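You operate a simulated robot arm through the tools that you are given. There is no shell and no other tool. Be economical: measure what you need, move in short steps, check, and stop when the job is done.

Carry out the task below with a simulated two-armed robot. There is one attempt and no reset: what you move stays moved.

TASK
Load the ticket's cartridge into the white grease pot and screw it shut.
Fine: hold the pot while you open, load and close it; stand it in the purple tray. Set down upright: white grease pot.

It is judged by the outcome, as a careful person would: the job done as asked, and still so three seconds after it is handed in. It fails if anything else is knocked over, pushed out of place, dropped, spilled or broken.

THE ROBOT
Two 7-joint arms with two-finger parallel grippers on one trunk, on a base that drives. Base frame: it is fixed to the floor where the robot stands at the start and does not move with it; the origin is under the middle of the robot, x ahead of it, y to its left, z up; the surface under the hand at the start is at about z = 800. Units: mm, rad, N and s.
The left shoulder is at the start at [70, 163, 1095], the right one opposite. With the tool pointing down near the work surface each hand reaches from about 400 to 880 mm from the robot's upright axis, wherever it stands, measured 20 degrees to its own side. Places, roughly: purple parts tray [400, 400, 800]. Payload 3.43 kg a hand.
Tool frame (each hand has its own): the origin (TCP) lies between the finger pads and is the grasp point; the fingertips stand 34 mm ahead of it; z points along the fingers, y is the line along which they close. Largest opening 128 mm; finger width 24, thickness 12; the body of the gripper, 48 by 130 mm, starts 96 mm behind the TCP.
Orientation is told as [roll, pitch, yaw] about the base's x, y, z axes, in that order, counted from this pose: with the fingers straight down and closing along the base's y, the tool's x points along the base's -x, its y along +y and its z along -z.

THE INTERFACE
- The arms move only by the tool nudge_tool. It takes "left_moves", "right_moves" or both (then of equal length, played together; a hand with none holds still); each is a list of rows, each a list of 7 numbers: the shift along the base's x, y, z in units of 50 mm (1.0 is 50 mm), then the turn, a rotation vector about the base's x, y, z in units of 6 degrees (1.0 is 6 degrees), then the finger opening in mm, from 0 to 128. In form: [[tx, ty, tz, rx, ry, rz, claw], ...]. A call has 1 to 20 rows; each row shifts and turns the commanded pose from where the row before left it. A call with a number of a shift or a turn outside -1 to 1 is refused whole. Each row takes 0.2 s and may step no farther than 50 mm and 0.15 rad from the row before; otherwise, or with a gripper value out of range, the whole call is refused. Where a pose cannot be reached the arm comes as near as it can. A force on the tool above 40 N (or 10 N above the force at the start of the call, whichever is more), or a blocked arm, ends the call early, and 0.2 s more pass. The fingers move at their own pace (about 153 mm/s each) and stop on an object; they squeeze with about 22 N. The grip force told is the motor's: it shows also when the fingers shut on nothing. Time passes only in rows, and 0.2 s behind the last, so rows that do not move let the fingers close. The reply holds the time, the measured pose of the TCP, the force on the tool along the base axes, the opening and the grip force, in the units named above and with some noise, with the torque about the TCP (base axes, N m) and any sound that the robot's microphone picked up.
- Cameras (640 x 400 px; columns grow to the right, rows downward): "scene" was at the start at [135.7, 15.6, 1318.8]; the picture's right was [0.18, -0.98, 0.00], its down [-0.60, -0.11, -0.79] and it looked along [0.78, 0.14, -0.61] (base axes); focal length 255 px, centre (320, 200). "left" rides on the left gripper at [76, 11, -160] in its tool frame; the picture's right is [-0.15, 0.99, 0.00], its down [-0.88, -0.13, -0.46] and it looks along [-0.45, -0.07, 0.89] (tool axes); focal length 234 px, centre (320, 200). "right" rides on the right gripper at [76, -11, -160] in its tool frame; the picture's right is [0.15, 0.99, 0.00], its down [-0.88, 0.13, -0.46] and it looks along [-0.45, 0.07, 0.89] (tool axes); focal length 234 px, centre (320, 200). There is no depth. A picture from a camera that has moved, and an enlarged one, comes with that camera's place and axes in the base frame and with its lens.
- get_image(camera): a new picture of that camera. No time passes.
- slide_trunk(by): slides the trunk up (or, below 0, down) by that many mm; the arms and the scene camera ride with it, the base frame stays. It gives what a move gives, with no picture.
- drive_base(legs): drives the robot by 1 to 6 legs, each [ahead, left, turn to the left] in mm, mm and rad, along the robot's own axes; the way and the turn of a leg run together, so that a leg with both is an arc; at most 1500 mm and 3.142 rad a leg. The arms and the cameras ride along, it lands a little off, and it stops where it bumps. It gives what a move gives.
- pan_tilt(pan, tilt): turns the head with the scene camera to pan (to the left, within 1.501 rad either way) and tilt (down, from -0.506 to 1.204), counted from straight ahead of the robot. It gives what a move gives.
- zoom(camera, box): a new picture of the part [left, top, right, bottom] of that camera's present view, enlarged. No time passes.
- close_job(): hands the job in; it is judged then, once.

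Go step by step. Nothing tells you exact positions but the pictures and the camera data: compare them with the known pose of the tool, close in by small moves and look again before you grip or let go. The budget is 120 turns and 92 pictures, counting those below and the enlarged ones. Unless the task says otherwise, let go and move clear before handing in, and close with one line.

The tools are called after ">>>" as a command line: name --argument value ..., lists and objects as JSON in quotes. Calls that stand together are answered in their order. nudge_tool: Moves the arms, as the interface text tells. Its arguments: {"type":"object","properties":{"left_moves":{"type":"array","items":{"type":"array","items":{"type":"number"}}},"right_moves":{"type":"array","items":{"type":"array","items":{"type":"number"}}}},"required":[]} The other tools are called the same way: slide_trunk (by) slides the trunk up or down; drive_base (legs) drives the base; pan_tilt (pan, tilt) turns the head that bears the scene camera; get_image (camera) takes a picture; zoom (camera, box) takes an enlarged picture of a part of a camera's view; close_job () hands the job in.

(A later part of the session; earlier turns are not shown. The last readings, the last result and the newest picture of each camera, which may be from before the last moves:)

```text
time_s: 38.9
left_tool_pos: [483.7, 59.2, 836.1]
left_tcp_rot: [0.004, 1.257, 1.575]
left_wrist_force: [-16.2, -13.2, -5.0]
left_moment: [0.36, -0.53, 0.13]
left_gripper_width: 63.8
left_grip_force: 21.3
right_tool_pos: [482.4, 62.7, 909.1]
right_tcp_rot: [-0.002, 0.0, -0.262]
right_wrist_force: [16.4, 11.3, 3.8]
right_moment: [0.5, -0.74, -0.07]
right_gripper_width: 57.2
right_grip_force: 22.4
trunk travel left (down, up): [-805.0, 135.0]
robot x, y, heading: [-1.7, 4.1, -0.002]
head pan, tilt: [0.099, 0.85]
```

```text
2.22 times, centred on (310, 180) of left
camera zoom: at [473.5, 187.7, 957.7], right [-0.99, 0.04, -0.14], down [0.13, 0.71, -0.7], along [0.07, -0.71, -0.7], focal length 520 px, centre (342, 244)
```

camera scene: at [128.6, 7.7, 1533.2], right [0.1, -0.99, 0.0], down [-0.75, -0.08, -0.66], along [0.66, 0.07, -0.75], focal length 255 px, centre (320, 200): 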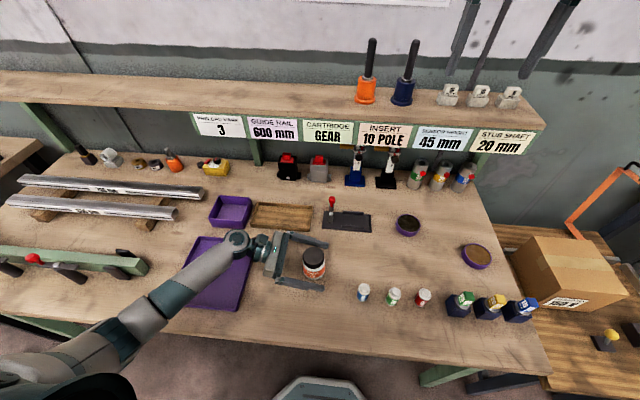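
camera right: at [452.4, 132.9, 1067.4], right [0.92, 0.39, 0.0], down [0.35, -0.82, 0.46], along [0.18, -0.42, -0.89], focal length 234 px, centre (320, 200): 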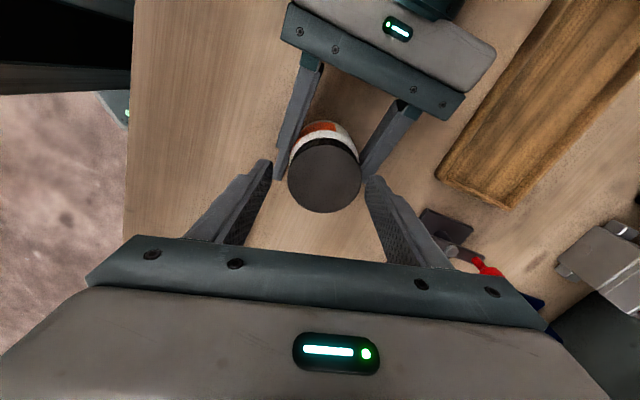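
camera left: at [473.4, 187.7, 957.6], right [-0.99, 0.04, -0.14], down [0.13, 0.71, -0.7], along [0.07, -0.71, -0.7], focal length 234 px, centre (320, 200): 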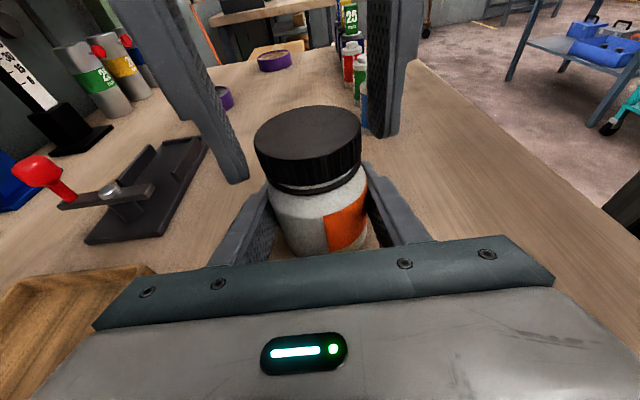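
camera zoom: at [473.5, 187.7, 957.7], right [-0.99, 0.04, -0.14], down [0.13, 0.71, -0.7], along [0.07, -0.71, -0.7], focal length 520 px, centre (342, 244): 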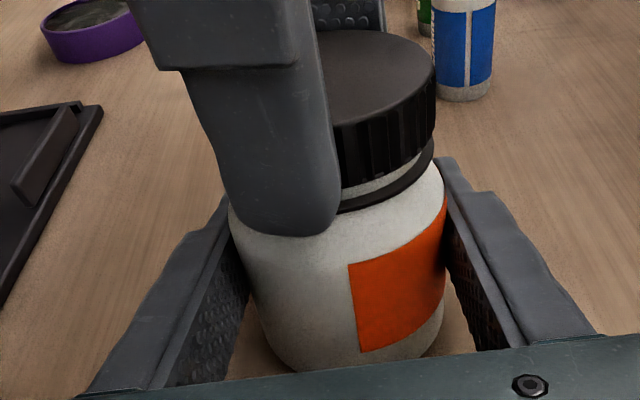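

There's a sideways load of about 20 N, meaning the right hand sits slightly -x/-y of the lid axis. I'll shift it by about 2 mm and keep turning.

>>> nudge_tool --right_moves '[[0.04, 0.03, 0, 0, 0, 0, 50], [0, 0, 0.005, 0, 0, 1, 50], [0, 0, 0.005, 0, 0, 1, 50], [0, 0, 0.005, 0, 0, 1, 50], [0, 0, 0.005, 0, 0, 1, 50], [0, 0, 0.005, 0, 0, 1, 50], [0, 0, 0.005, 0, 0, 1, 50]]'

```text
time_s: 40.5
left_tool_pos: [483.4, 58.2, 835.9]
left_tcp_rot: [0.002, 1.257, 1.574]
left_wrist_force: [-2.3, 0.6, 0.2]
left_moment: [-0.28, 0.31, 0.07]
left_gripper_width: 63.2
left_grip_force: 21.7
right_tool_pos: [483.8, 62.2, 910.2]
right_tcp_rot: [-0.002, 0.002, 0.367]
right_wrist_force: [2.3, -1.5, -1.6]
right_moment: [0.25, -0.49, -0.02]
right_gripper_width: 57.1
right_grip_force: 22.1
trunk travel left (down, up): [-805.0, 135.0]
robot x, y, heading: [-2.0, 4.8, -0.005]
head pan, tilt: [0.099, 0.85]
```

Forces are now low. I'll continue 60° more and check.

>>> nudge_tool --right_moves '[[0, 0, 0.005, 0, 0, 1, 50], [0, 0, 0.005, 0, 0, 1, 50], [0, 0, 0.005, 0, 0, 1, 50], [0, 0, 0.005, 0, 0, 1, 50], [0, 0, 0.005, 0, 0, 1, 50], [0, 0, 0.005, 0, 0, 1, 50], [0, 0, 0.005, 0, 0, 1, 50], [0, 0, 0.005, 0, 0, 1, 50], [0, 0, 0.005, 0, 0, 1, 50], [0, 0, 0.005, 0, 0, 1, 50]]'

>>> zoom --camera "left" --box '[230, 90, 390, 270]'

```text
time_s: 42.7
left_tool_pos: [484.0, 58.6, 836.6]
left_tcp_rot: [0.004, 1.257, 1.576]
left_wrist_force: [1.5, 0.8, -1.6]
left_moment: [-0.03, 0.07, -0.01]
left_gripper_width: 63.0
left_grip_force: 22.1
right_tool_pos: [485.3, 63.8, 913.4]
right_tcp_rot: [-0.002, -0.001, 1.414]
right_wrist_force: [-1.6, 0.0, -0.3]
right_moment: [0.0, 0.04, -0.02]
right_gripper_width: 56.9
right_grip_force: 22.3
trunk travel left (down, up): [-805.0, 135.0]
robot x, y, heading: [1.8, -3.6, -0.002]
head pan, tilt: [0.099, 0.85]
```

```text
2.22 times, centred on (310, 180) of left
camera zoom: at [473.4, 187.7, 957.6], right [-0.99, 0.04, -0.14], down [0.13, 0.71, -0.7], along [0.07, -0.71, -0.7], focal length 520 px, centre (342, 244)
```

zoom: 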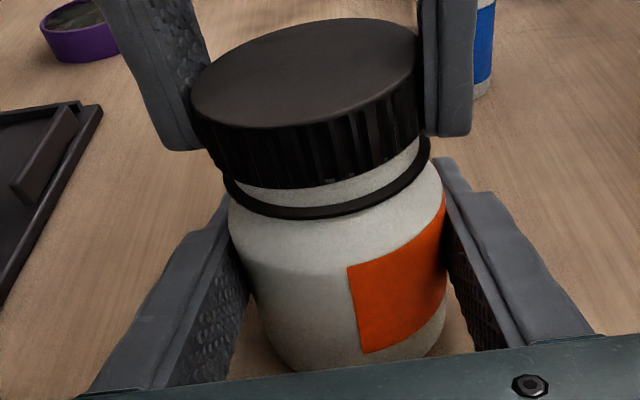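

The lid is well up and the load is almost nil, so it may be free. I'll lift gently by 8 mm and check.

>>> nudge_tool --right_moves '[[0, 0, 0.08, 0, 0, 0, 50], [0, 0, 0.08, 0, 0, 0, 50]]'

>>> zoom --camera "left" --box '[230, 90, 390, 270]'

```text
time_s: 43.3
left_tool_pos: [483.3, 59.8, 835.6]
left_tcp_rot: [0.005, 1.256, 1.573]
left_wrist_force: [0.5, -0.6, -1.6]
left_moment: [-0.03, 0.02, -0.01]
left_gripper_width: 63.4
left_grip_force: 21.7
right_tool_pos: [484.5, 64.8, 919.4]
right_tcp_rot: [-0.003, 0.0, 1.409]
right_wrist_force: [-0.1, 0.2, -0.7]
right_moment: [0.03, 0.0, -0.01]
right_gripper_width: 57.0
right_grip_force: 22.0
trunk travel left (down, up): [-805.0, 135.0]
robot x, y, heading: [0.4, -0.5, -0.001]
head pan, tilt: [0.099, 0.85]
```

```text
2.22 times, centred on (310, 180) of left
camera zoom: at [473.2, 187.6, 957.5], right [-0.99, 0.05, -0.14], down [0.13, 0.71, -0.7], along [0.07, -0.71, -0.7], focal length 520 px, centre (342, 244)
```

zoom: 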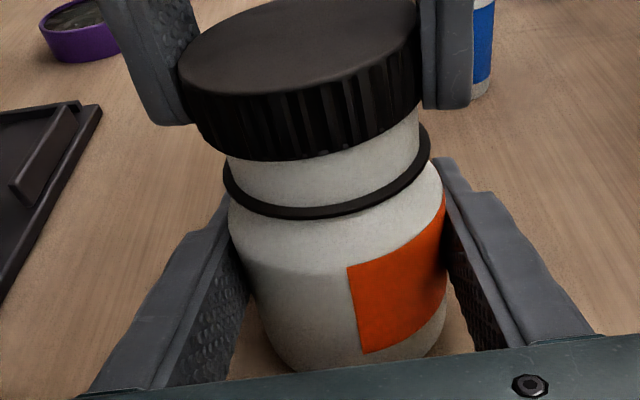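

The lid is off. I'll lift it clear, carry it to a free spot at about (520,-60), and turn the wrist back to neutral on the way.

>>> nudge_tool --right_moves '[[0, 0, 0.8, 0, 0, 0, 50], [0, 0, 0.8, 0, 0, 0, 50], [0.055, -0.19, 0, 0, 0, -1, 50], [0.055, -0.19, 0, 0, 0, -1, 50], [0.055, -0.19, 0, 0, 0, -1, 50], [0.055, -0.19, 0, 0, 0, -1, 50], [0.055, -0.19, 0, 0, 0, -1, 50], [0.055, -0.19, 0, 0, 0, -1, 50], [0.055, -0.19, 0, 0, 0, -1, 50], [0.055, -0.19, 0, 0, 0, -1, 50], [0.055, -0.19, 0, 0, 0, -1, 50], [0.055, -0.19, 0, 0, 0, -1, 50], [0.055, -0.19, 0, 0, 0, -1, 50], [0.055, -0.19, 0, 0, 0, -1, 50], [0.055, -0.19, 0, 0, 0, -1, 50], [0, 0, -0.9, 0, 0, 0, 50], [0, 0, -0.9, 0, 0, 0, 50]]'

>>> zoom --camera "scene" --box '[250, 200, 426, 310]'

>>> get_image --camera "left"

```text
time_s: 46.9
left_tool_pos: [483.5, 58.3, 835.3]
left_tcp_rot: [0.005, 1.258, 1.577]
left_wrist_force: [-0.7, 0.2, -1.1]
left_moment: [-0.03, 0.0, 0.06]
left_gripper_width: 63.1
left_grip_force: 22.0
right_tool_pos: [521.9, -58.9, 909.9]
right_tcp_rot: [-0.003, 0.0, 0.05]
right_wrist_force: [0.0, 0.4, -0.5]
right_moment: [-0.01, 0.01, 0.05]
right_gripper_width: 56.9
right_grip_force: 22.3
trunk travel left (down, up): [-805.0, 135.0]
robot x, y, heading: [3.1, 0.4, 0.004]
head pan, tilt: [0.099, 0.85]
```

```text
3.64 times, centred on (338, 255) of scene
camera zoom: at [129.0, 7.6, 1533.3], right [0.1, -1.0, 0.0], down [-0.75, -0.07, -0.66], along [0.66, 0.07, -0.75], focal length 927 px, centre (254, 0)
```

zoom: 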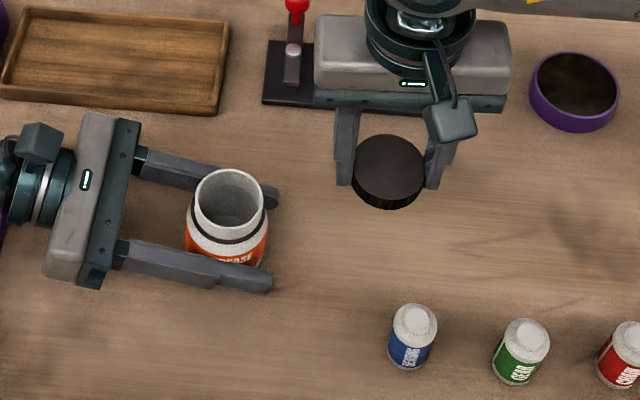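

```text
54 pictures are left
camera left: at [473.6, 187.6, 957.6], right [-0.99, 0.04, -0.14], down [0.13, 0.71, -0.7], along [0.07, -0.71, -0.7], focal length 234 px, centre (320, 200)
```

left: 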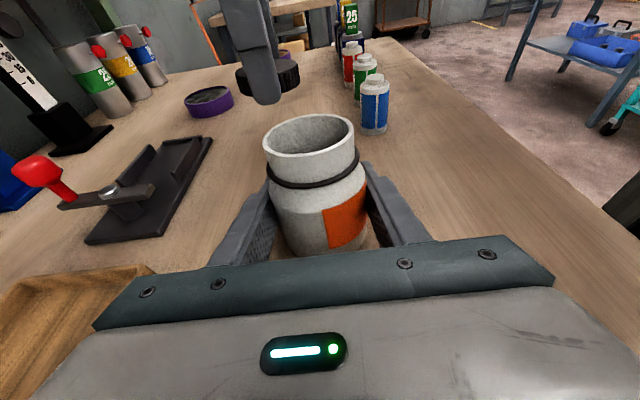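

The pot is open and the lid is above its parking spot. I'll lower it to the table, slowly at the end.

>>> nudge_tool --right_moves '[[0, 0, -0.7, 0, 0, 0, 50], [0, 0, -0.5, 0, 0, 0, 50], [0, 0, -0.1, 0, 0, 0, 50], [0, 0, 0, 0, 0, 0, 50]]'

>>> zoom --camera "scene" --box '[270, 200, 398, 280]'

```text
time_s: 47.9
left_tool_pos: [483.4, 60.2, 836.1]
left_tcp_rot: [0.006, 1.258, 1.576]
left_wrist_force: [-0.1, 0.5, -1.2]
left_moment: [-0.01, 0.02, 0.01]
left_gripper_width: 63.1
left_grip_force: 21.9
right_tool_pos: [520.3, -58.8, 843.5]
right_tcp_rot: [-0.003, -0.002, 0.05]
right_wrist_force: [-0.7, 0.1, -0.8]
right_moment: [-0.01, -0.03, 0.01]
right_gripper_width: 56.9
right_grip_force: 22.3
trunk travel left (down, up): [-805.0, 135.0]
robot x, y, heading: [-0.7, -2.1, 0.001]
head pan, tilt: [0.099, 0.85]
```

```text
5.00 times, centred on (334, 240) of scene
camera zoom: at [128.9, 7.7, 1533.2], right [0.1, -1.0, 0.0], down [-0.75, -0.07, -0.66], along [0.66, 0.07, -0.75], focal length 1275 px, centre (250, 0)
```

zoom: 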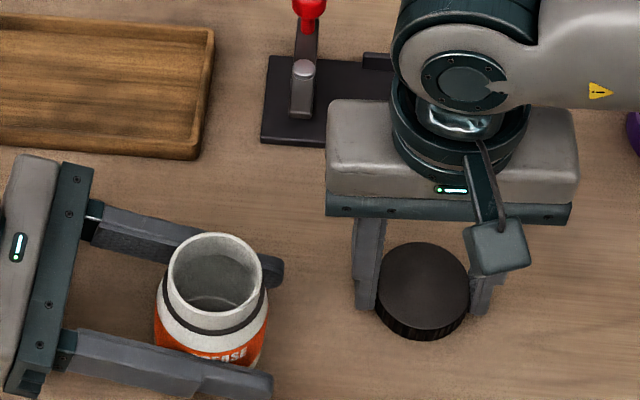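

>>> nudge_tool --right_moves '[[0, 0, -0.05, 0, 0, 0, 50], [0, 0, -0.03, 0, 0, 0, 50], [0, 0, -0.02, 0, 0, 0, 50]]'

```text
time_s: 48.7
left_tool_pos: [483.5, 58.6, 836.7]
left_tcp_rot: [0.004, 1.258, 1.575]
left_wrist_force: [-0.7, 0.3, -2.0]
left_moment: [0.01, -0.01, 0.06]
left_gripper_width: 63.3
left_grip_force: 21.8
right_tool_pos: [521.3, -59.3, 840.5]
right_tcp_rot: [-0.001, 0.001, 0.05]
right_wrist_force: [-0.2, -1.0, -0.2]
right_moment: [0.0, -0.01, -0.01]
right_gripper_width: 56.8
right_grip_force: 22.3
trunk travel left (down, up): [-805.0, 135.0]
robot x, y, heading: [0.8, 0.4, -0.005]
head pan, tilt: [0.099, 0.85]
```

No contact yet, so I'll keep lowering about 1 mm at a time.

>>> nudge_tool --right_moves '[[0, 0, -0.03, 0, 0, 0, 50], [0, 0, -0.02, 0, 0, 0, 50], [0, 0, 0, 0, 0, 0, 50]]'

```text
time_s: 49.5
left_tool_pos: [483.3, 60.3, 835.3]
left_tcp_rot: [0.005, 1.257, 1.577]
left_wrist_force: [-0.7, -0.5, -0.8]
left_moment: [-0.03, 0.01, 0.02]
left_gripper_width: 63.5
left_grip_force: 21.2
right_tool_pos: [520.6, -60.2, 837.1]
right_tcp_rot: [-0.002, 0.001, 0.05]
right_wrist_force: [1.0, 0.2, 0.1]
right_moment: [-0.01, 0.01, -0.01]
right_gripper_width: 56.9
right_grip_force: 22.5
trunk travel left (down, up): [-805.0, 135.0]
robot x, y, heading: [-0.8, 1.2, -0.003]
head pan, tilt: [0.099, 0.85]
```

>>> nudge_tool --right_moves '[[0, 0, -0.02, 0, 0, 0, 50], [0, 0, -0.02, 0, 0, 0, 50], [0, 0, 0, 0, 0, 0, 50]]'

>>> zoom --camera "left" --box '[200, 40, 360, 140]'

```text
time_s: 50.3
left_tool_pos: [484.2, 59.6, 836.4]
left_tcp_rot: [0.005, 1.258, 1.575]
left_wrist_force: [-0.5, -0.2, -1.5]
left_moment: [-0.04, 0.03, -0.02]
left_gripper_width: 63.1
left_grip_force: 22.4
right_tool_pos: [520.4, -59.1, 836.3]
right_tcp_rot: [-0.001, 0.001, 0.051]
right_wrist_force: [-0.2, 0.2, -0.9]
right_moment: [0.04, 0.0, -0.04]
right_gripper_width: 56.7
right_grip_force: 22.2
trunk travel left (down, up): [-805.0, 135.0]
robot x, y, heading: [1.1, -0.5, 0.001]
head pan, tilt: [0.099, 0.85]
```

```text
4.00 times, centred on (280, 90) of left
camera zoom: at [473.4, 187.7, 957.6], right [-0.99, 0.04, -0.14], down [0.13, 0.71, -0.7], along [0.07, -0.71, -0.7], focal length 937 px, centre (480, 640)
```

zoom: 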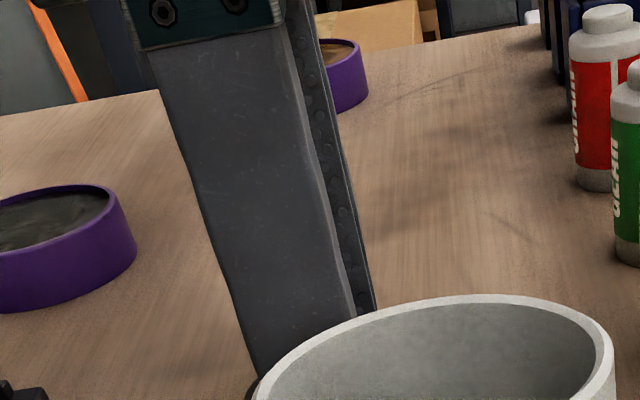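

>>> nudge_tool --right_moves '[[0, 0, -0.02, 0, 0, 0, 50], [0, 0, -0.02, 0, 0, 0, 50], [0, 0, 0, 0, 0, 0, 50]]'

```text
time_s: 51.1
left_tool_pos: [483.0, 59.6, 836.5]
left_tcp_rot: [0.005, 1.255, 1.575]
left_wrist_force: [-0.1, -0.3, -1.3]
left_moment: [0.0, 0.0, 0.0]
left_gripper_width: 63.6
left_grip_force: 21.8
right_tool_pos: [521.7, -60.1, 834.2]
right_tcp_rot: [-0.001, 0.0, 0.05]
right_wrist_force: [0.8, -1.2, 1.5]
right_moment: [0.06, -0.04, 0.0]
right_gripper_width: 56.6
right_grip_force: 21.7
trunk travel left (down, up): [-805.0, 135.0]
robot x, y, heading: [-2.9, -0.0, -0.001]
head pan, tilt: [0.099, 0.85]
```

>>> nudge_tool --right_moves '[[0, 0, -0.02, 0, 0, 0, 50], [0, 0, 0, 0, 0, 0, 50]]'

```text
time_s: 51.7
left_tool_pos: [483.0, 59.7, 836.2]
left_tcp_rot: [0.001, 1.256, 1.573]
left_wrist_force: [0.6, 0.3, -2.1]
left_moment: [0.01, -0.05, -0.01]
left_gripper_width: 63.5
left_grip_force: 21.9
right_tool_pos: [522.6, -58.9, 835.7]
right_tcp_rot: [-0.002, -0.003, 0.051]
right_wrist_force: [1.1, -2.8, 11.0]
right_moment: [0.32, 0.13, 0.09]
right_gripper_width: 56.8
right_grip_force: 22.1
trunk travel left (down, up): [-805.0, 135.0]
robot x, y, heading: [-0.2, 0.7, 0.001]
head pan, tilt: [0.099, 0.85]
```

Contact at 11 N: the lid is on the table. I'll release and rise, then head above the green cartridge.

>>> nudge_tool --right_moves '[[0, 0, 0.02, 0, 0, 0, 64], [0, 0, 0, 0, 0, 0, 80], [0, 0, 0, 0, 0, 0, 80], [0, 0, 0.4, 0, 0, 0, 80], [0, 0, 0.8, 0, 0, 0, 80], [0, 0, 0.8, 0, 0, 0, 80], [0, 0, 0.8, 0, 0, 0, 80]]'

>>> get_image --camera "right"

>>> zoom --camera "scene" --box '[270, 200, 446, 310]'

```text
time_s: 53.3
left_tool_pos: [484.3, 58.9, 836.3]
left_tcp_rot: [0.004, 1.258, 1.573]
left_wrist_force: [0.4, -0.5, -1.4]
left_moment: [0.01, -0.02, 0.03]
left_gripper_width: 63.1
left_grip_force: 21.9
right_tool_pos: [520.5, -57.8, 974.3]
right_tcp_rot: [-0.002, 0.001, 0.051]
right_wrist_force: [0.3, 0.5, 0.0]
right_moment: [-0.02, -0.02, -0.03]
right_gripper_width: 80.2
right_grip_force: 0.0
trunk travel left (down, up): [-805.0, 135.0]
robot x, y, heading: [-0.5, 0.2, -0.004]
head pan, tilt: [0.099, 0.85]
```

```text
51 pictures are left
camera right: at [446.0, -73.7, 1134.1], right [-0.2, 0.98, 0.0], down [0.87, 0.18, 0.45], along [0.45, 0.09, -0.89], focal length 234 px, centre (320, 200)
```

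right: 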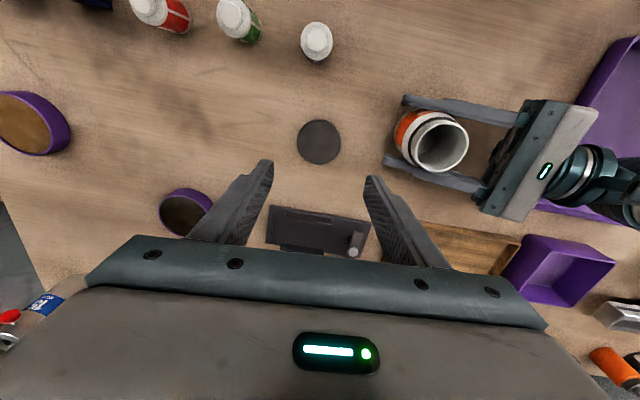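

```text
3.64 times, centred on (358, 255) of scene
camera zoom: at [128.0, 8.1, 1533.2], right [0.1, -1.0, 0.0], down [-0.75, -0.07, -0.66], along [0.66, 0.07, -0.75], focal length 927 px, centre (182, 0)
```

zoom: 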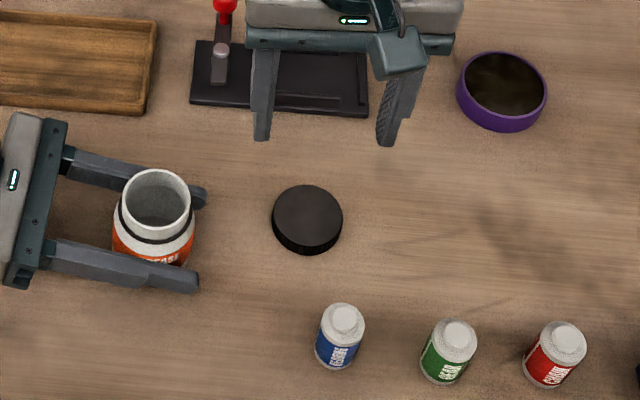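

The lid rests flat at (521,-59). Combining views, the green cartridge is at about (409,-166), so I'll move above it.

>>> nudge_tool --right_moves '[[-0.557, -0.54, 0, 0, 0, 0, 70], [-0.557, -0.54, 0, 0, 0, 0, 64], [-0.557, -0.54, 0, 0, 0, 0, 64], [-0.557, -0.54, 0, 0, 0, 0, 64], [0, 0, -0.4, 0, 0, 0, 64]]'

>>> get_image --camera "right"

>>> zoom --camera "scene" --box '[330, 230, 458, 310]'

```text
time_s: 54.5
left_tool_pos: [484.6, 60.5, 835.3]
left_tcp_rot: [0.006, 1.258, 1.578]
left_wrist_force: [0.4, -0.8, -0.3]
left_moment: [-0.03, 0.02, -0.06]
left_gripper_width: 63.3
left_grip_force: 22.3
right_tool_pos: [409.7, -167.3, 952.7]
right_tcp_rot: [-0.002, 0.002, 0.052]
right_wrist_force: [0.1, 0.0, -0.1]
right_moment: [-0.02, 0.03, -0.02]
right_gripper_width: 64.0
right_grip_force: 0.0
trunk travel left (down, up): [-805.0, 135.0]
robot x, y, heading: [-1.9, 4.3, -0.001]
head pan, tilt: [0.099, 0.85]
```

```text
49 pictures are left
camera right: at [334.6, -182.3, 1113.8], right [-0.2, 0.98, 0.0], down [0.87, 0.18, 0.45], along [0.45, 0.09, -0.89], focal length 234 px, centre (320, 200)
```

right: 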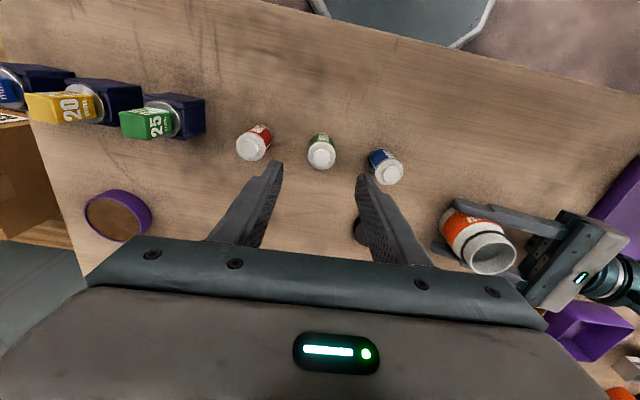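

```text
5.00 times, centred on (394, 270) of scene
camera zoom: at [129.8, 8.5, 1533.1], right [0.1, -0.99, 0.0], down [-0.75, -0.08, -0.66], along [0.66, 0.07, -0.75], focal length 1275 px, centre (-50, -150)
```

zoom: 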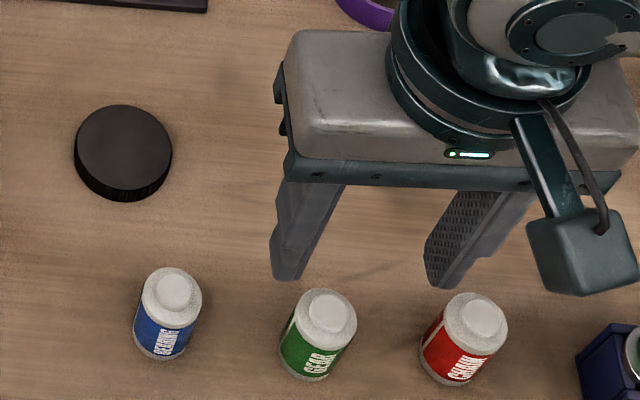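

Aligned over the green cartridge. Before gripping, I'll look into the pot to judge its depth and bore.

>>> zoom --camera "scene" --box '[280, 220, 344, 260]'

>>> zoom --camera "right" --box '[220, 100, 540, 300]'

```text
10.00 times, centred on (312, 240) of scene
camera zoom: at [129.8, 8.5, 1533.1], right [0.1, -0.99, 0.0], down [-0.75, -0.08, -0.66], along [0.66, 0.07, -0.75], focal length 2550 px, centre (400, -200)
```

zoom: 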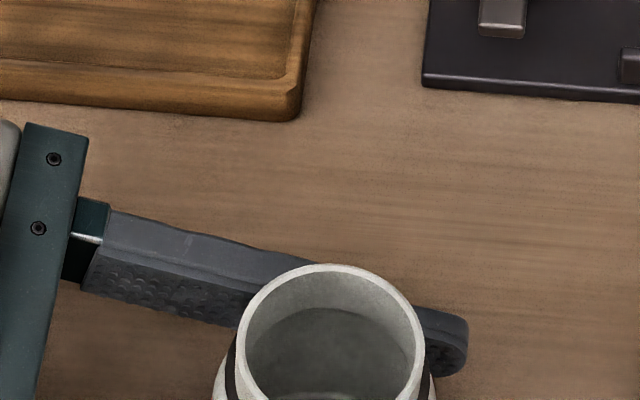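

```text
2.00 times, centred on (380, 200) of right
camera zoom: at [334.6, -182.3, 1113.8], right [-0.2, 0.98, 0.0], down [0.87, 0.18, 0.45], along [0.45, 0.09, -0.89], focal length 468 px, centre (200, 200)
```

zoom: 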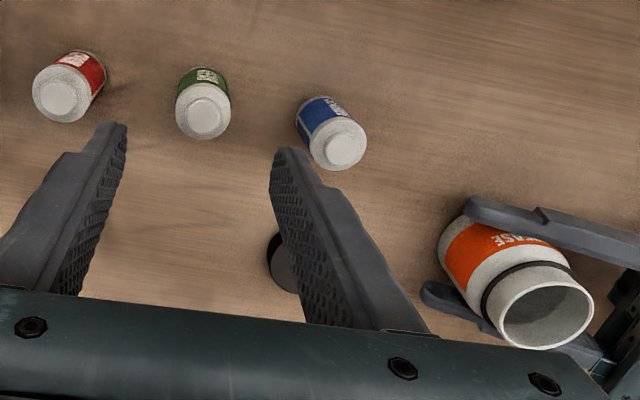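

The cartridge (about 36 mm) fits the neck (about 45 mm bore), but the fingers won't, so I'll grip only its top rim. I'm descending to z≈874 and closing.

>>> nudge_tool --right_moves '[[0.02, 0.02, -0.5, 0, 0, 0, 64], [0, 0, -0.5, 0, 0, 0, 64], [0, 0, -0.5, 0, 0, 0, 64]]'

>>> zoom --camera "scene" --box '[340, 240, 436, 310]'

>>> zoom --camera "right" --box '[220, 100, 420, 240]'

```text
time_s: 55.3
left_tool_pos: [483.2, 59.5, 836.7]
left_tcp_rot: [0.002, 1.256, 1.575]
left_wrist_force: [0.4, -0.4, -1.6]
left_moment: [0.02, 0.0, 0.01]
left_gripper_width: 63.2
left_grip_force: 22.0
right_tool_pos: [409.7, -166.5, 879.1]
right_tcp_rot: [-0.001, 0.001, 0.052]
right_wrist_force: [0.5, -0.2, -0.8]
right_moment: [0.03, 0.02, -0.01]
right_gripper_width: 63.9
right_grip_force: 0.2
trunk travel left (down, up): [-805.0, 135.0]
robot x, y, heading: [2.7, -3.1, 0.004]
head pan, tilt: [0.099, 0.85]
```

```text
5.71 times, centred on (388, 275) of scene
camera zoom: at [128.4, 7.3, 1533.3], right [0.1, -1.0, 0.0], down [-0.75, -0.07, -0.66], along [0.66, 0.07, -0.75], focal length 1457 px, centre (-69, -229)
```

zoom: 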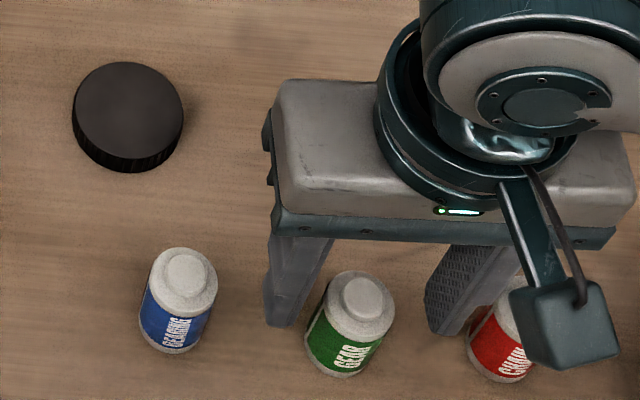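

```text
2.86 times, centred on (320, 170) of right
camera zoom: at [334.6, -181.3, 1039.1], right [-0.2, 0.98, 0.0], down [0.87, 0.18, 0.46], along [0.45, 0.09, -0.89], focal length 669 px, centre (320, 286)
```

zoom: 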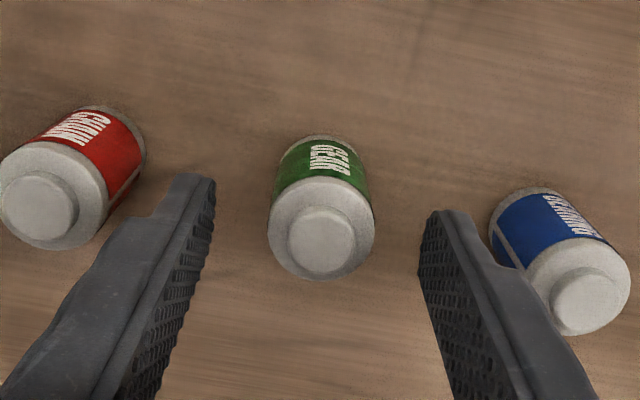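

>>> nudge_tool --right_moves '[[0.04, 0, -0.1, 0, 0, 0, 64], [0, 0, 0, 0, 0, 0, 40], [0, 0, 0, 0, 0, 0, 28], [0, 0, 0, 0, 0, 0, 28], [0, 0, 0, 0, 0, 0, 28]]'

>>> zoom --camera "right" --box '[220, 100, 420, 240]'

```text
time_s: 56.5
left_tool_pos: [483.7, 58.9, 835.7]
left_tcp_rot: [0.004, 1.256, 1.576]
left_wrist_force: [0.0, 0.1, -0.9]
left_moment: [0.01, 0.01, -0.01]
left_gripper_width: 63.3
left_grip_force: 22.0
right_tool_pos: [411.2, -166.4, 873.8]
right_tcp_rot: [-0.002, 0.001, 0.051]
right_wrist_force: [-1.2, -0.5, -0.3]
right_moment: [-0.01, 0.0, 0.01]
right_gripper_width: 30.4
right_grip_force: 22.4
trunk travel left (down, up): [-805.0, 135.0]
robot x, y, heading: [1.5, -0.7, -0.003]
head pan, tilt: [0.099, 0.85]
```

```text
2.86 times, centred on (320, 170) of right
camera zoom: at [337.0, -181.1, 1034.2], right [-0.2, 0.98, 0.0], down [0.87, 0.18, 0.46], along [0.45, 0.09, -0.89], focal length 669 px, centre (320, 286)
```

zoom: 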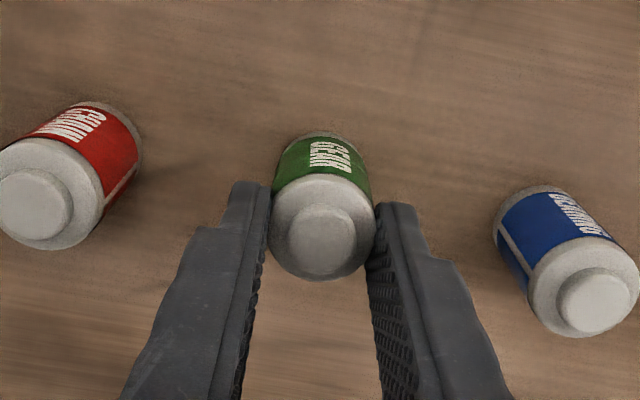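

The green cartridge is gripped at 30.4 mm. I'll lift it and carry it over the pot mouth.

>>> nudge_tool --right_moves '[[0, 0, 0.5, 0, 0, 0, 28], [0, 0, 0.7, 0, 0, 0, 28], [0, 0, 0.7, 0, 0, 0, 28], [0, 0, 0.7, 0, 0, 0, 28], [0.21, 0.655, 0, 0, 0, 0, 28], [0.21, 0.655, 0, 0, 0, 0, 28], [0.21, 0.655, 0, 0, 0, 0, 28], [0.21, 0.655, 0, 0, 0, 0, 28], [0.21, 0.655, 0, 0, 0, 0, 28], [0.21, 0.655, 0, 0, 0, 0, 28], [0.21, 0.655, 0, 0, 0, 0, 28], [0, 0, 0, 0, 0, 0, 28]]'

>>> get_image --camera "left"

>>> get_image --camera "right"

>>> zoom --camera "scene" --box '[250, 190, 378, 270]'

```text
time_s: 59.1
left_tool_pos: [482.9, 58.3, 836.3]
left_tcp_rot: [0.003, 1.255, 1.573]
left_wrist_force: [0.0, 0.5, -2.1]
left_moment: [-0.02, -0.01, 0.01]
left_gripper_width: 63.7
left_grip_force: 22.0
right_tool_pos: [485.6, 62.8, 1004.4]
right_tcp_rot: [-0.003, -0.001, 0.048]
right_wrist_force: [0.6, 0.7, -0.5]
right_moment: [0.01, -0.03, -0.03]
right_gripper_width: 30.6
right_grip_force: 21.3
trunk travel left (down, up): [-805.0, 135.0]
robot x, y, heading: [-2.9, -1.2, 0.005]
head pan, tilt: [0.099, 0.85]
```

```text
42 pictures are left
camera left: at [473.3, 186.9, 957.8], right [-0.99, 0.05, -0.14], down [0.13, 0.71, -0.7], along [0.07, -0.71, -0.7], focal length 234 px, centre (320, 200)
```

left: 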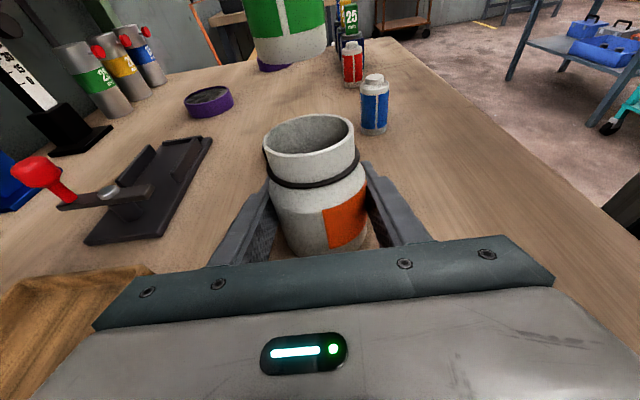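

```text
41 pictures are left
camera right: at [410.1, 47.2, 1164.1], right [-0.2, 0.98, 0.0], down [0.87, 0.17, 0.46], along [0.45, 0.09, -0.89], focal length 234 px, centre (320, 200)
```

right: 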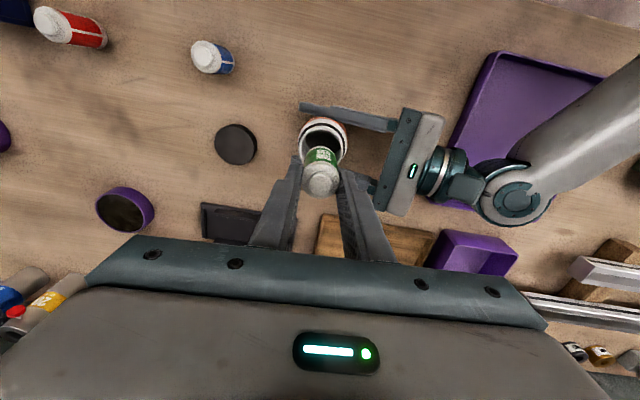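

```text
5.00 times, centred on (314, 230) of scene
camera zoom: at [128.5, 6.4, 1533.2], right [0.1, -1.0, 0.0], down [-0.75, -0.07, -0.66], along [0.66, 0.07, -0.75], focal length 1275 px, centre (350, 50)
```

zoom: 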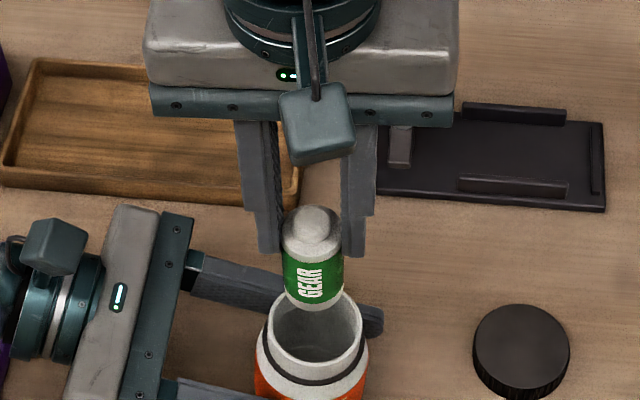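

Comparing views, the mouth is about 4 mm toward -x and 2 mm toward +y of the cartridge. I'll correct that, descend to just above the rim, and look again.

>>> nudge_tool --right_moves '[[-0.08, 0.04, -0.4, 0, 0, 0, 28], [0, 0, -0.3, 0, 0, 0, 28], [0, 0, 0, 0, 0, 0, 28]]'

>>> zoom --camera "left" --box '[210, 40, 410, 190]'

>>> zoom --camera "scene" --box '[274, 210, 354, 260]'

```text
time_s: 59.9
left_tool_pos: [484.9, 59.8, 835.7]
left_tcp_rot: [0.005, 1.257, 1.576]
left_wrist_force: [0.5, 0.5, -0.6]
left_moment: [0.02, -0.04, 0.03]
left_gripper_width: 63.4
left_grip_force: 22.1
right_tool_pos: [481.5, 65.1, 968.7]
right_tcp_rot: [-0.003, 0.0, 0.051]
right_wrist_force: [0.3, 0.5, 0.0]
right_moment: [-0.02, -0.01, 0.02]
right_gripper_width: 30.4
right_grip_force: 21.9
trunk travel left (down, up): [-805.0, 135.0]
robot x, y, heading: [0.5, 5.3, 0.001]
head pan, tilt: [0.099, 0.85]
```

```text
2.67 times, centred on (310, 115) of left
camera zoom: at [473.4, 187.9, 957.5], right [-0.99, 0.04, -0.14], down [0.13, 0.71, -0.7], along [0.07, -0.71, -0.7], focal length 624 px, centre (347, 427)
```

zoom: 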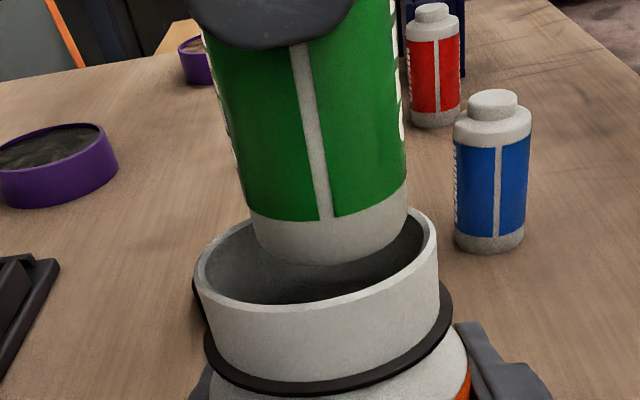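

```text
8.00 times, centred on (314, 235) of scene
camera zoom: at [128.7, 8.1, 1533.2], right [0.1, -1.0, 0.0], down [-0.75, -0.07, -0.66], along [0.66, 0.07, -0.75], focal length 2040 px, centre (368, -80)
```

zoom: 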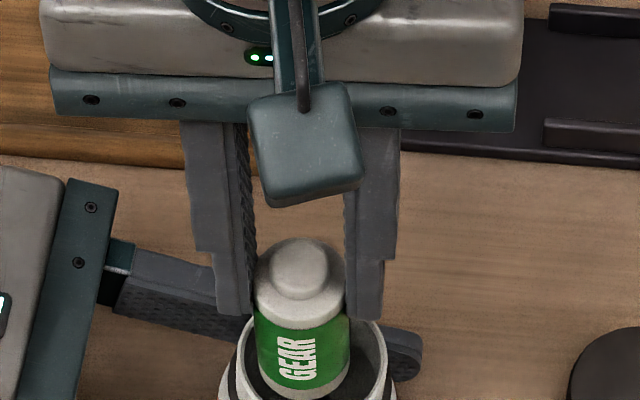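

The cartridge hangs over the mouth; a small correction (+1.5 x, -3 y) centres it. I'll lower it in.

>>> nudge_tool --right_moves '[[0.03, -0.06, 0, 0, 0, 0, 28], [0, 0, -0.2, 0, 0, 0, 28], [0, 0, -0.2, 0, 0, 0, 28]]'

>>> zoom --camera "left" --box '[210, 40, 410, 190]'

>>> zoom --camera "scene" --box '[274, 220, 354, 270]'

```text
time_s: 60.7
left_tool_pos: [484.2, 59.5, 835.9]
left_tcp_rot: [0.006, 1.257, 1.576]
left_wrist_force: [0.4, 0.5, -1.5]
left_moment: [0.0, 0.0, -0.01]
left_gripper_width: 63.5
left_grip_force: 21.8
right_tool_pos: [483.1, 62.6, 948.2]
right_tcp_rot: [-0.002, 0.0, 0.052]
right_wrist_force: [-0.2, 0.2, 0.2]
right_moment: [-0.02, -0.01, 0.01]
right_gripper_width: 30.2
right_grip_force: 22.5
trunk travel left (down, up): [-805.0, 135.0]
robot x, y, heading: [1.3, 0.9, -0.004]
head pan, tilt: [0.099, 0.85]
```

```text
2.67 times, centred on (310, 115) of left
camera zoom: at [473.5, 187.7, 957.5], right [-0.99, 0.04, -0.14], down [0.13, 0.71, -0.7], along [0.07, -0.71, -0.7], focal length 624 px, centre (347, 427)
```

zoom: 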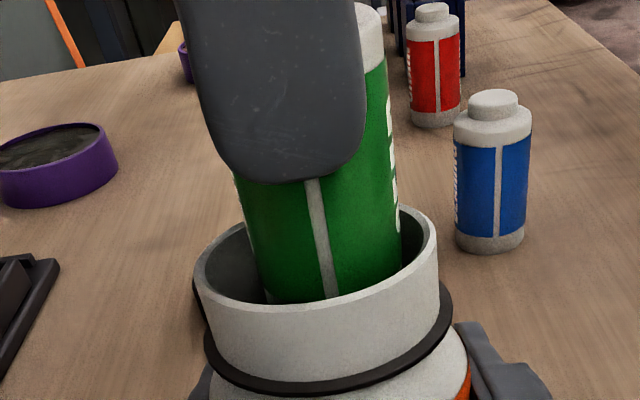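

```text
8.00 times, centred on (314, 245) of scene
camera zoom: at [128.9, 7.7, 1533.2], right [0.1, -1.0, 0.0], down [-0.75, -0.07, -0.66], along [0.66, 0.07, -0.75], focal length 2040 px, centre (368, -160)
```

zoom: 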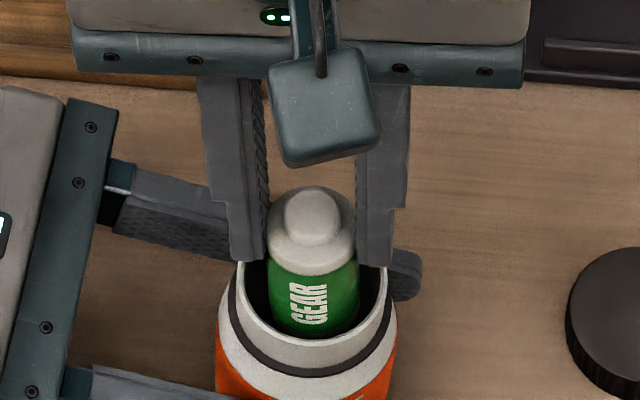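

It has entered the mouth cleanly. I'll continue down until the fingertips are near the rim or it seats.

>>> nudge_tool --right_moves '[[0, 0, -0.15, 0, 0, 0, 28], [0, 0, -0.15, 0, 0, 0, 28], [0, 0, -0.08, 0, 0, 0, 28], [0, 0, 0, 0, 0, 0, 28]]'

>>> zoom --camera "left" --box '[210, 40, 410, 190]'

```text
time_s: 61.7
left_tool_pos: [484.1, 58.9, 836.1]
left_tcp_rot: [0.005, 1.258, 1.576]
left_wrist_force: [0.2, -0.8, -1.7]
left_moment: [-0.02, 0.04, -0.02]
left_gripper_width: 63.1
left_grip_force: 21.9
right_tool_pos: [483.6, 61.6, 928.8]
right_tcp_rot: [-0.001, 0.0, 0.051]
right_wrist_force: [-0.9, -0.1, -1.0]
right_moment: [-0.01, -0.04, -0.04]
right_gripper_width: 30.4
right_grip_force: 21.9
trunk travel left (down, up): [-805.0, 135.0]
robot x, y, heading: [1.2, -2.7, 0.002]
head pan, tilt: [0.099, 0.85]
```

```text
2.67 times, centred on (310, 115) of left
camera zoom: at [473.4, 187.7, 957.5], right [-0.99, 0.04, -0.14], down [0.13, 0.71, -0.7], along [0.07, -0.71, -0.7], focal length 624 px, centre (347, 427)
```

zoom: 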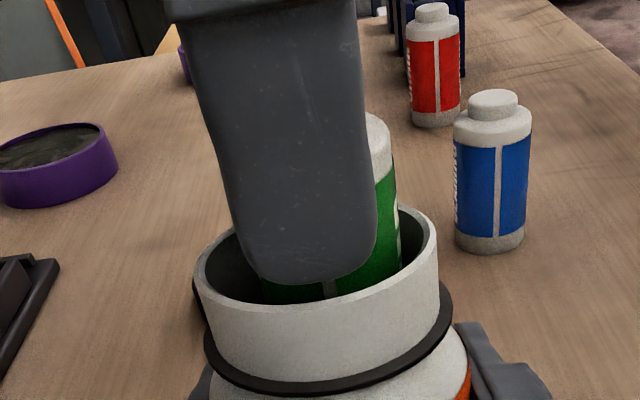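

>>> nudge_tool --right_moves '[[0, 0, -0.05, 0, 0, 0, 28], [0, 0, -0.04, 0, 0, 0, 28], [0, 0, 0, 0, 0, 0, 28]]'

>>> zoom --camera "left" --box '[210, 40, 410, 190]'

>>> zoom --camera "scene" --box '[274, 220, 354, 270]'

```text
time_s: 62.5
left_tool_pos: [482.5, 58.7, 835.3]
left_tcp_rot: [0.005, 1.256, 1.578]
left_wrist_force: [1.1, 1.0, -3.8]
left_moment: [-0.16, 0.03, -0.02]
left_gripper_width: 63.2
left_grip_force: 22.2
right_tool_pos: [484.9, 62.9, 925.6]
right_tcp_rot: [-0.001, 0.001, 0.05]
right_wrist_force: [-1.2, -1.6, 2.3]
right_moment: [0.08, 0.01, 0.01]
right_gripper_width: 30.3
right_grip_force: 21.8
trunk travel left (down, up): [-805.0, 135.0]
robot x, y, heading: [-2.0, 3.0, -0.002]
head pan, tilt: [0.099, 0.85]
```

```text
2.67 times, centred on (310, 115) of left
camera zoom: at [473.4, 187.8, 957.4], right [-0.99, 0.04, -0.14], down [0.13, 0.71, -0.7], along [0.07, -0.71, -0.7], focal length 624 px, centre (347, 427)
```

zoom: 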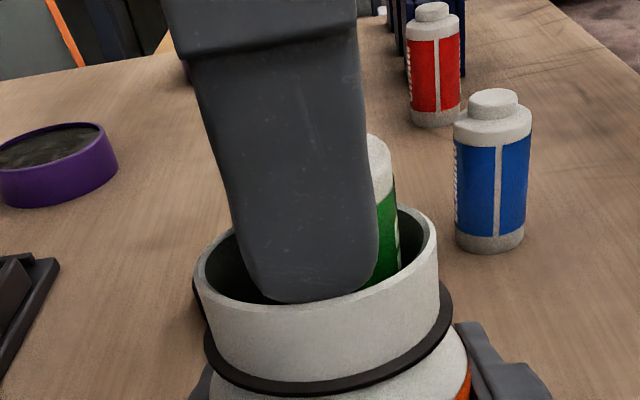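

```text
8.00 times, centred on (314, 245) of scene
camera zoom: at [128.7, 7.7, 1533.2], right [0.1, -1.0, 0.0], down [-0.75, -0.07, -0.66], along [0.66, 0.07, -0.75], focal length 2040 px, centre (368, -160)
```

zoom: 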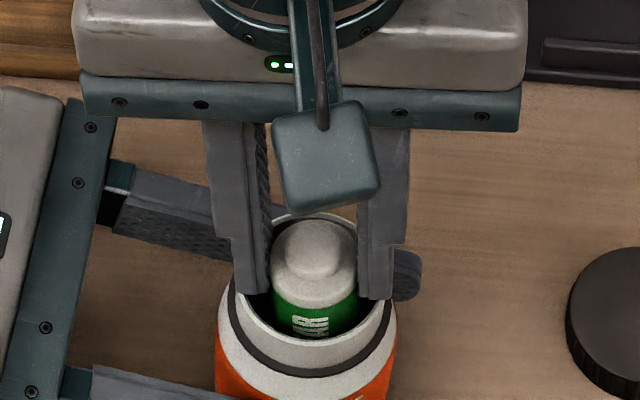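

The fingertips are at the rim and the cartridge is well inside. I'll back up 1 mm and release it into the pot.

>>> nudge_tool --right_moves '[[0, 0, 0.03, 0, 0, 0, 28], [0, 0, 0, 0, 0, 0, 40], [0, 0, 0, 0, 0, 0, 44], [0, 0, 0.5, 0, 0, 0, 44], [0, 0, 0.8, 0, 0, 0, 60]]'

>>> zoom --camera "scene" --box '[274, 220, 354, 270]'

>>> zoom --camera "left" --box '[210, 90, 410, 270]'

```text
time_s: 63.7
left_tool_pos: [484.0, 59.4, 836.2]
left_tcp_rot: [0.004, 1.257, 1.573]
left_wrist_force: [-0.4, 0.1, -2.5]
left_moment: [-0.03, 0.02, 0.02]
left_gripper_width: 63.3
left_grip_force: 21.4
right_tool_pos: [481.8, 62.8, 991.9]
right_tcp_rot: [-0.001, -0.001, 0.051]
right_wrist_force: [-0.1, 0.0, -0.2]
right_moment: [0.01, -0.02, 0.03]
right_gripper_width: 60.0
right_grip_force: 0.1
trunk travel left (down, up): [-805.0, 135.0]
robot x, y, heading: [-0.9, 0.9, 0.003]
head pan, tilt: [0.099, 0.85]
```

```text
8.00 times, centred on (314, 245) of scene
camera zoom: at [128.0, 8.1, 1533.2], right [0.1, -1.0, 0.0], down [-0.75, -0.07, -0.66], along [0.66, 0.07, -0.75], focal length 2040 px, centre (368, -160)
```

zoom: 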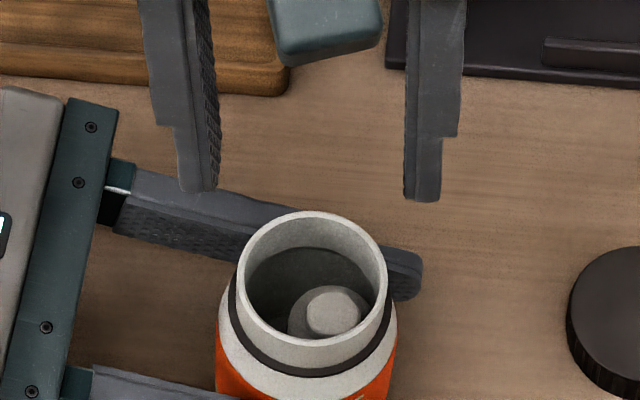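

```text
2.22 times, centred on (310, 180) of left
camera zoom: at [473.0, 187.9, 957.7], right [-0.99, 0.04, -0.14], down [0.13, 0.71, -0.7], along [0.07, -0.71, -0.7], focal length 520 px, centre (342, 244)
```

zoom: 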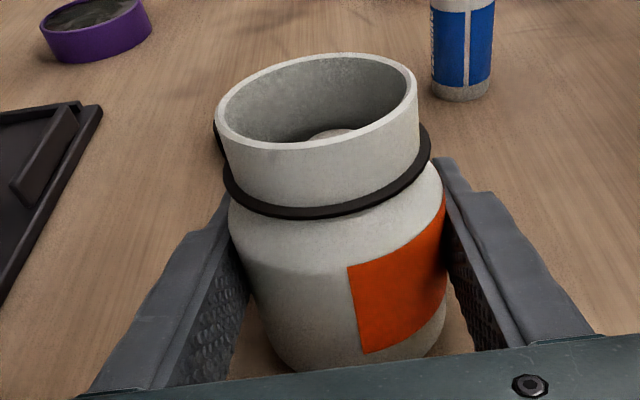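

The cartridge is standing inside the pot. Now I'll go back for the lid at (521,-59).

>>> nudge_tool --right_moves '[[0.26, -0.81, 0, 0, 0, 0, 80], [0.26, -0.81, 0, 0, 0, 0, 80], [0.26, -0.81, 0, 0, 0, 0, 80], [0, 0, -0.8, 0, 0, 0, 80], [0, 0, -0.8, 0, 0, 0, 80], [0, 0, 0, 0, 0, 0, 80]]'

>>> get_image --camera "right"

```text
time_s: 65.1
left_tool_pos: [483.6, 57.9, 835.8]
left_tcp_rot: [0.002, 1.255, 1.573]
left_wrist_force: [0.3, -0.1, -1.8]
left_moment: [-0.02, 0.01, -0.03]
left_gripper_width: 63.3
left_grip_force: 21.9
right_tool_pos: [521.8, -59.0, 912.8]
right_tcp_rot: [-0.002, 0.0, 0.051]
right_wrist_force: [-0.2, 0.4, -0.1]
right_moment: [-0.01, -0.03, 0.01]
right_gripper_width: 79.9
right_grip_force: 0.1
trunk travel left (down, up): [-805.0, 135.0]
robot x, y, heading: [1.4, 0.5, 0.001]
head pan, tilt: [0.099, 0.85]
```

```text
30 pictures are left
camera right: at [446.8, -74.5, 1072.1], right [-0.2, 0.98, 0.0], down [0.87, 0.18, 0.46], along [0.45, 0.09, -0.89], focal length 234 px, centre (320, 200)
```

right: 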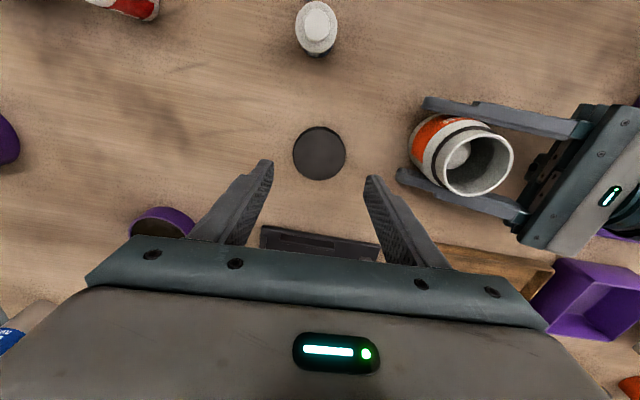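

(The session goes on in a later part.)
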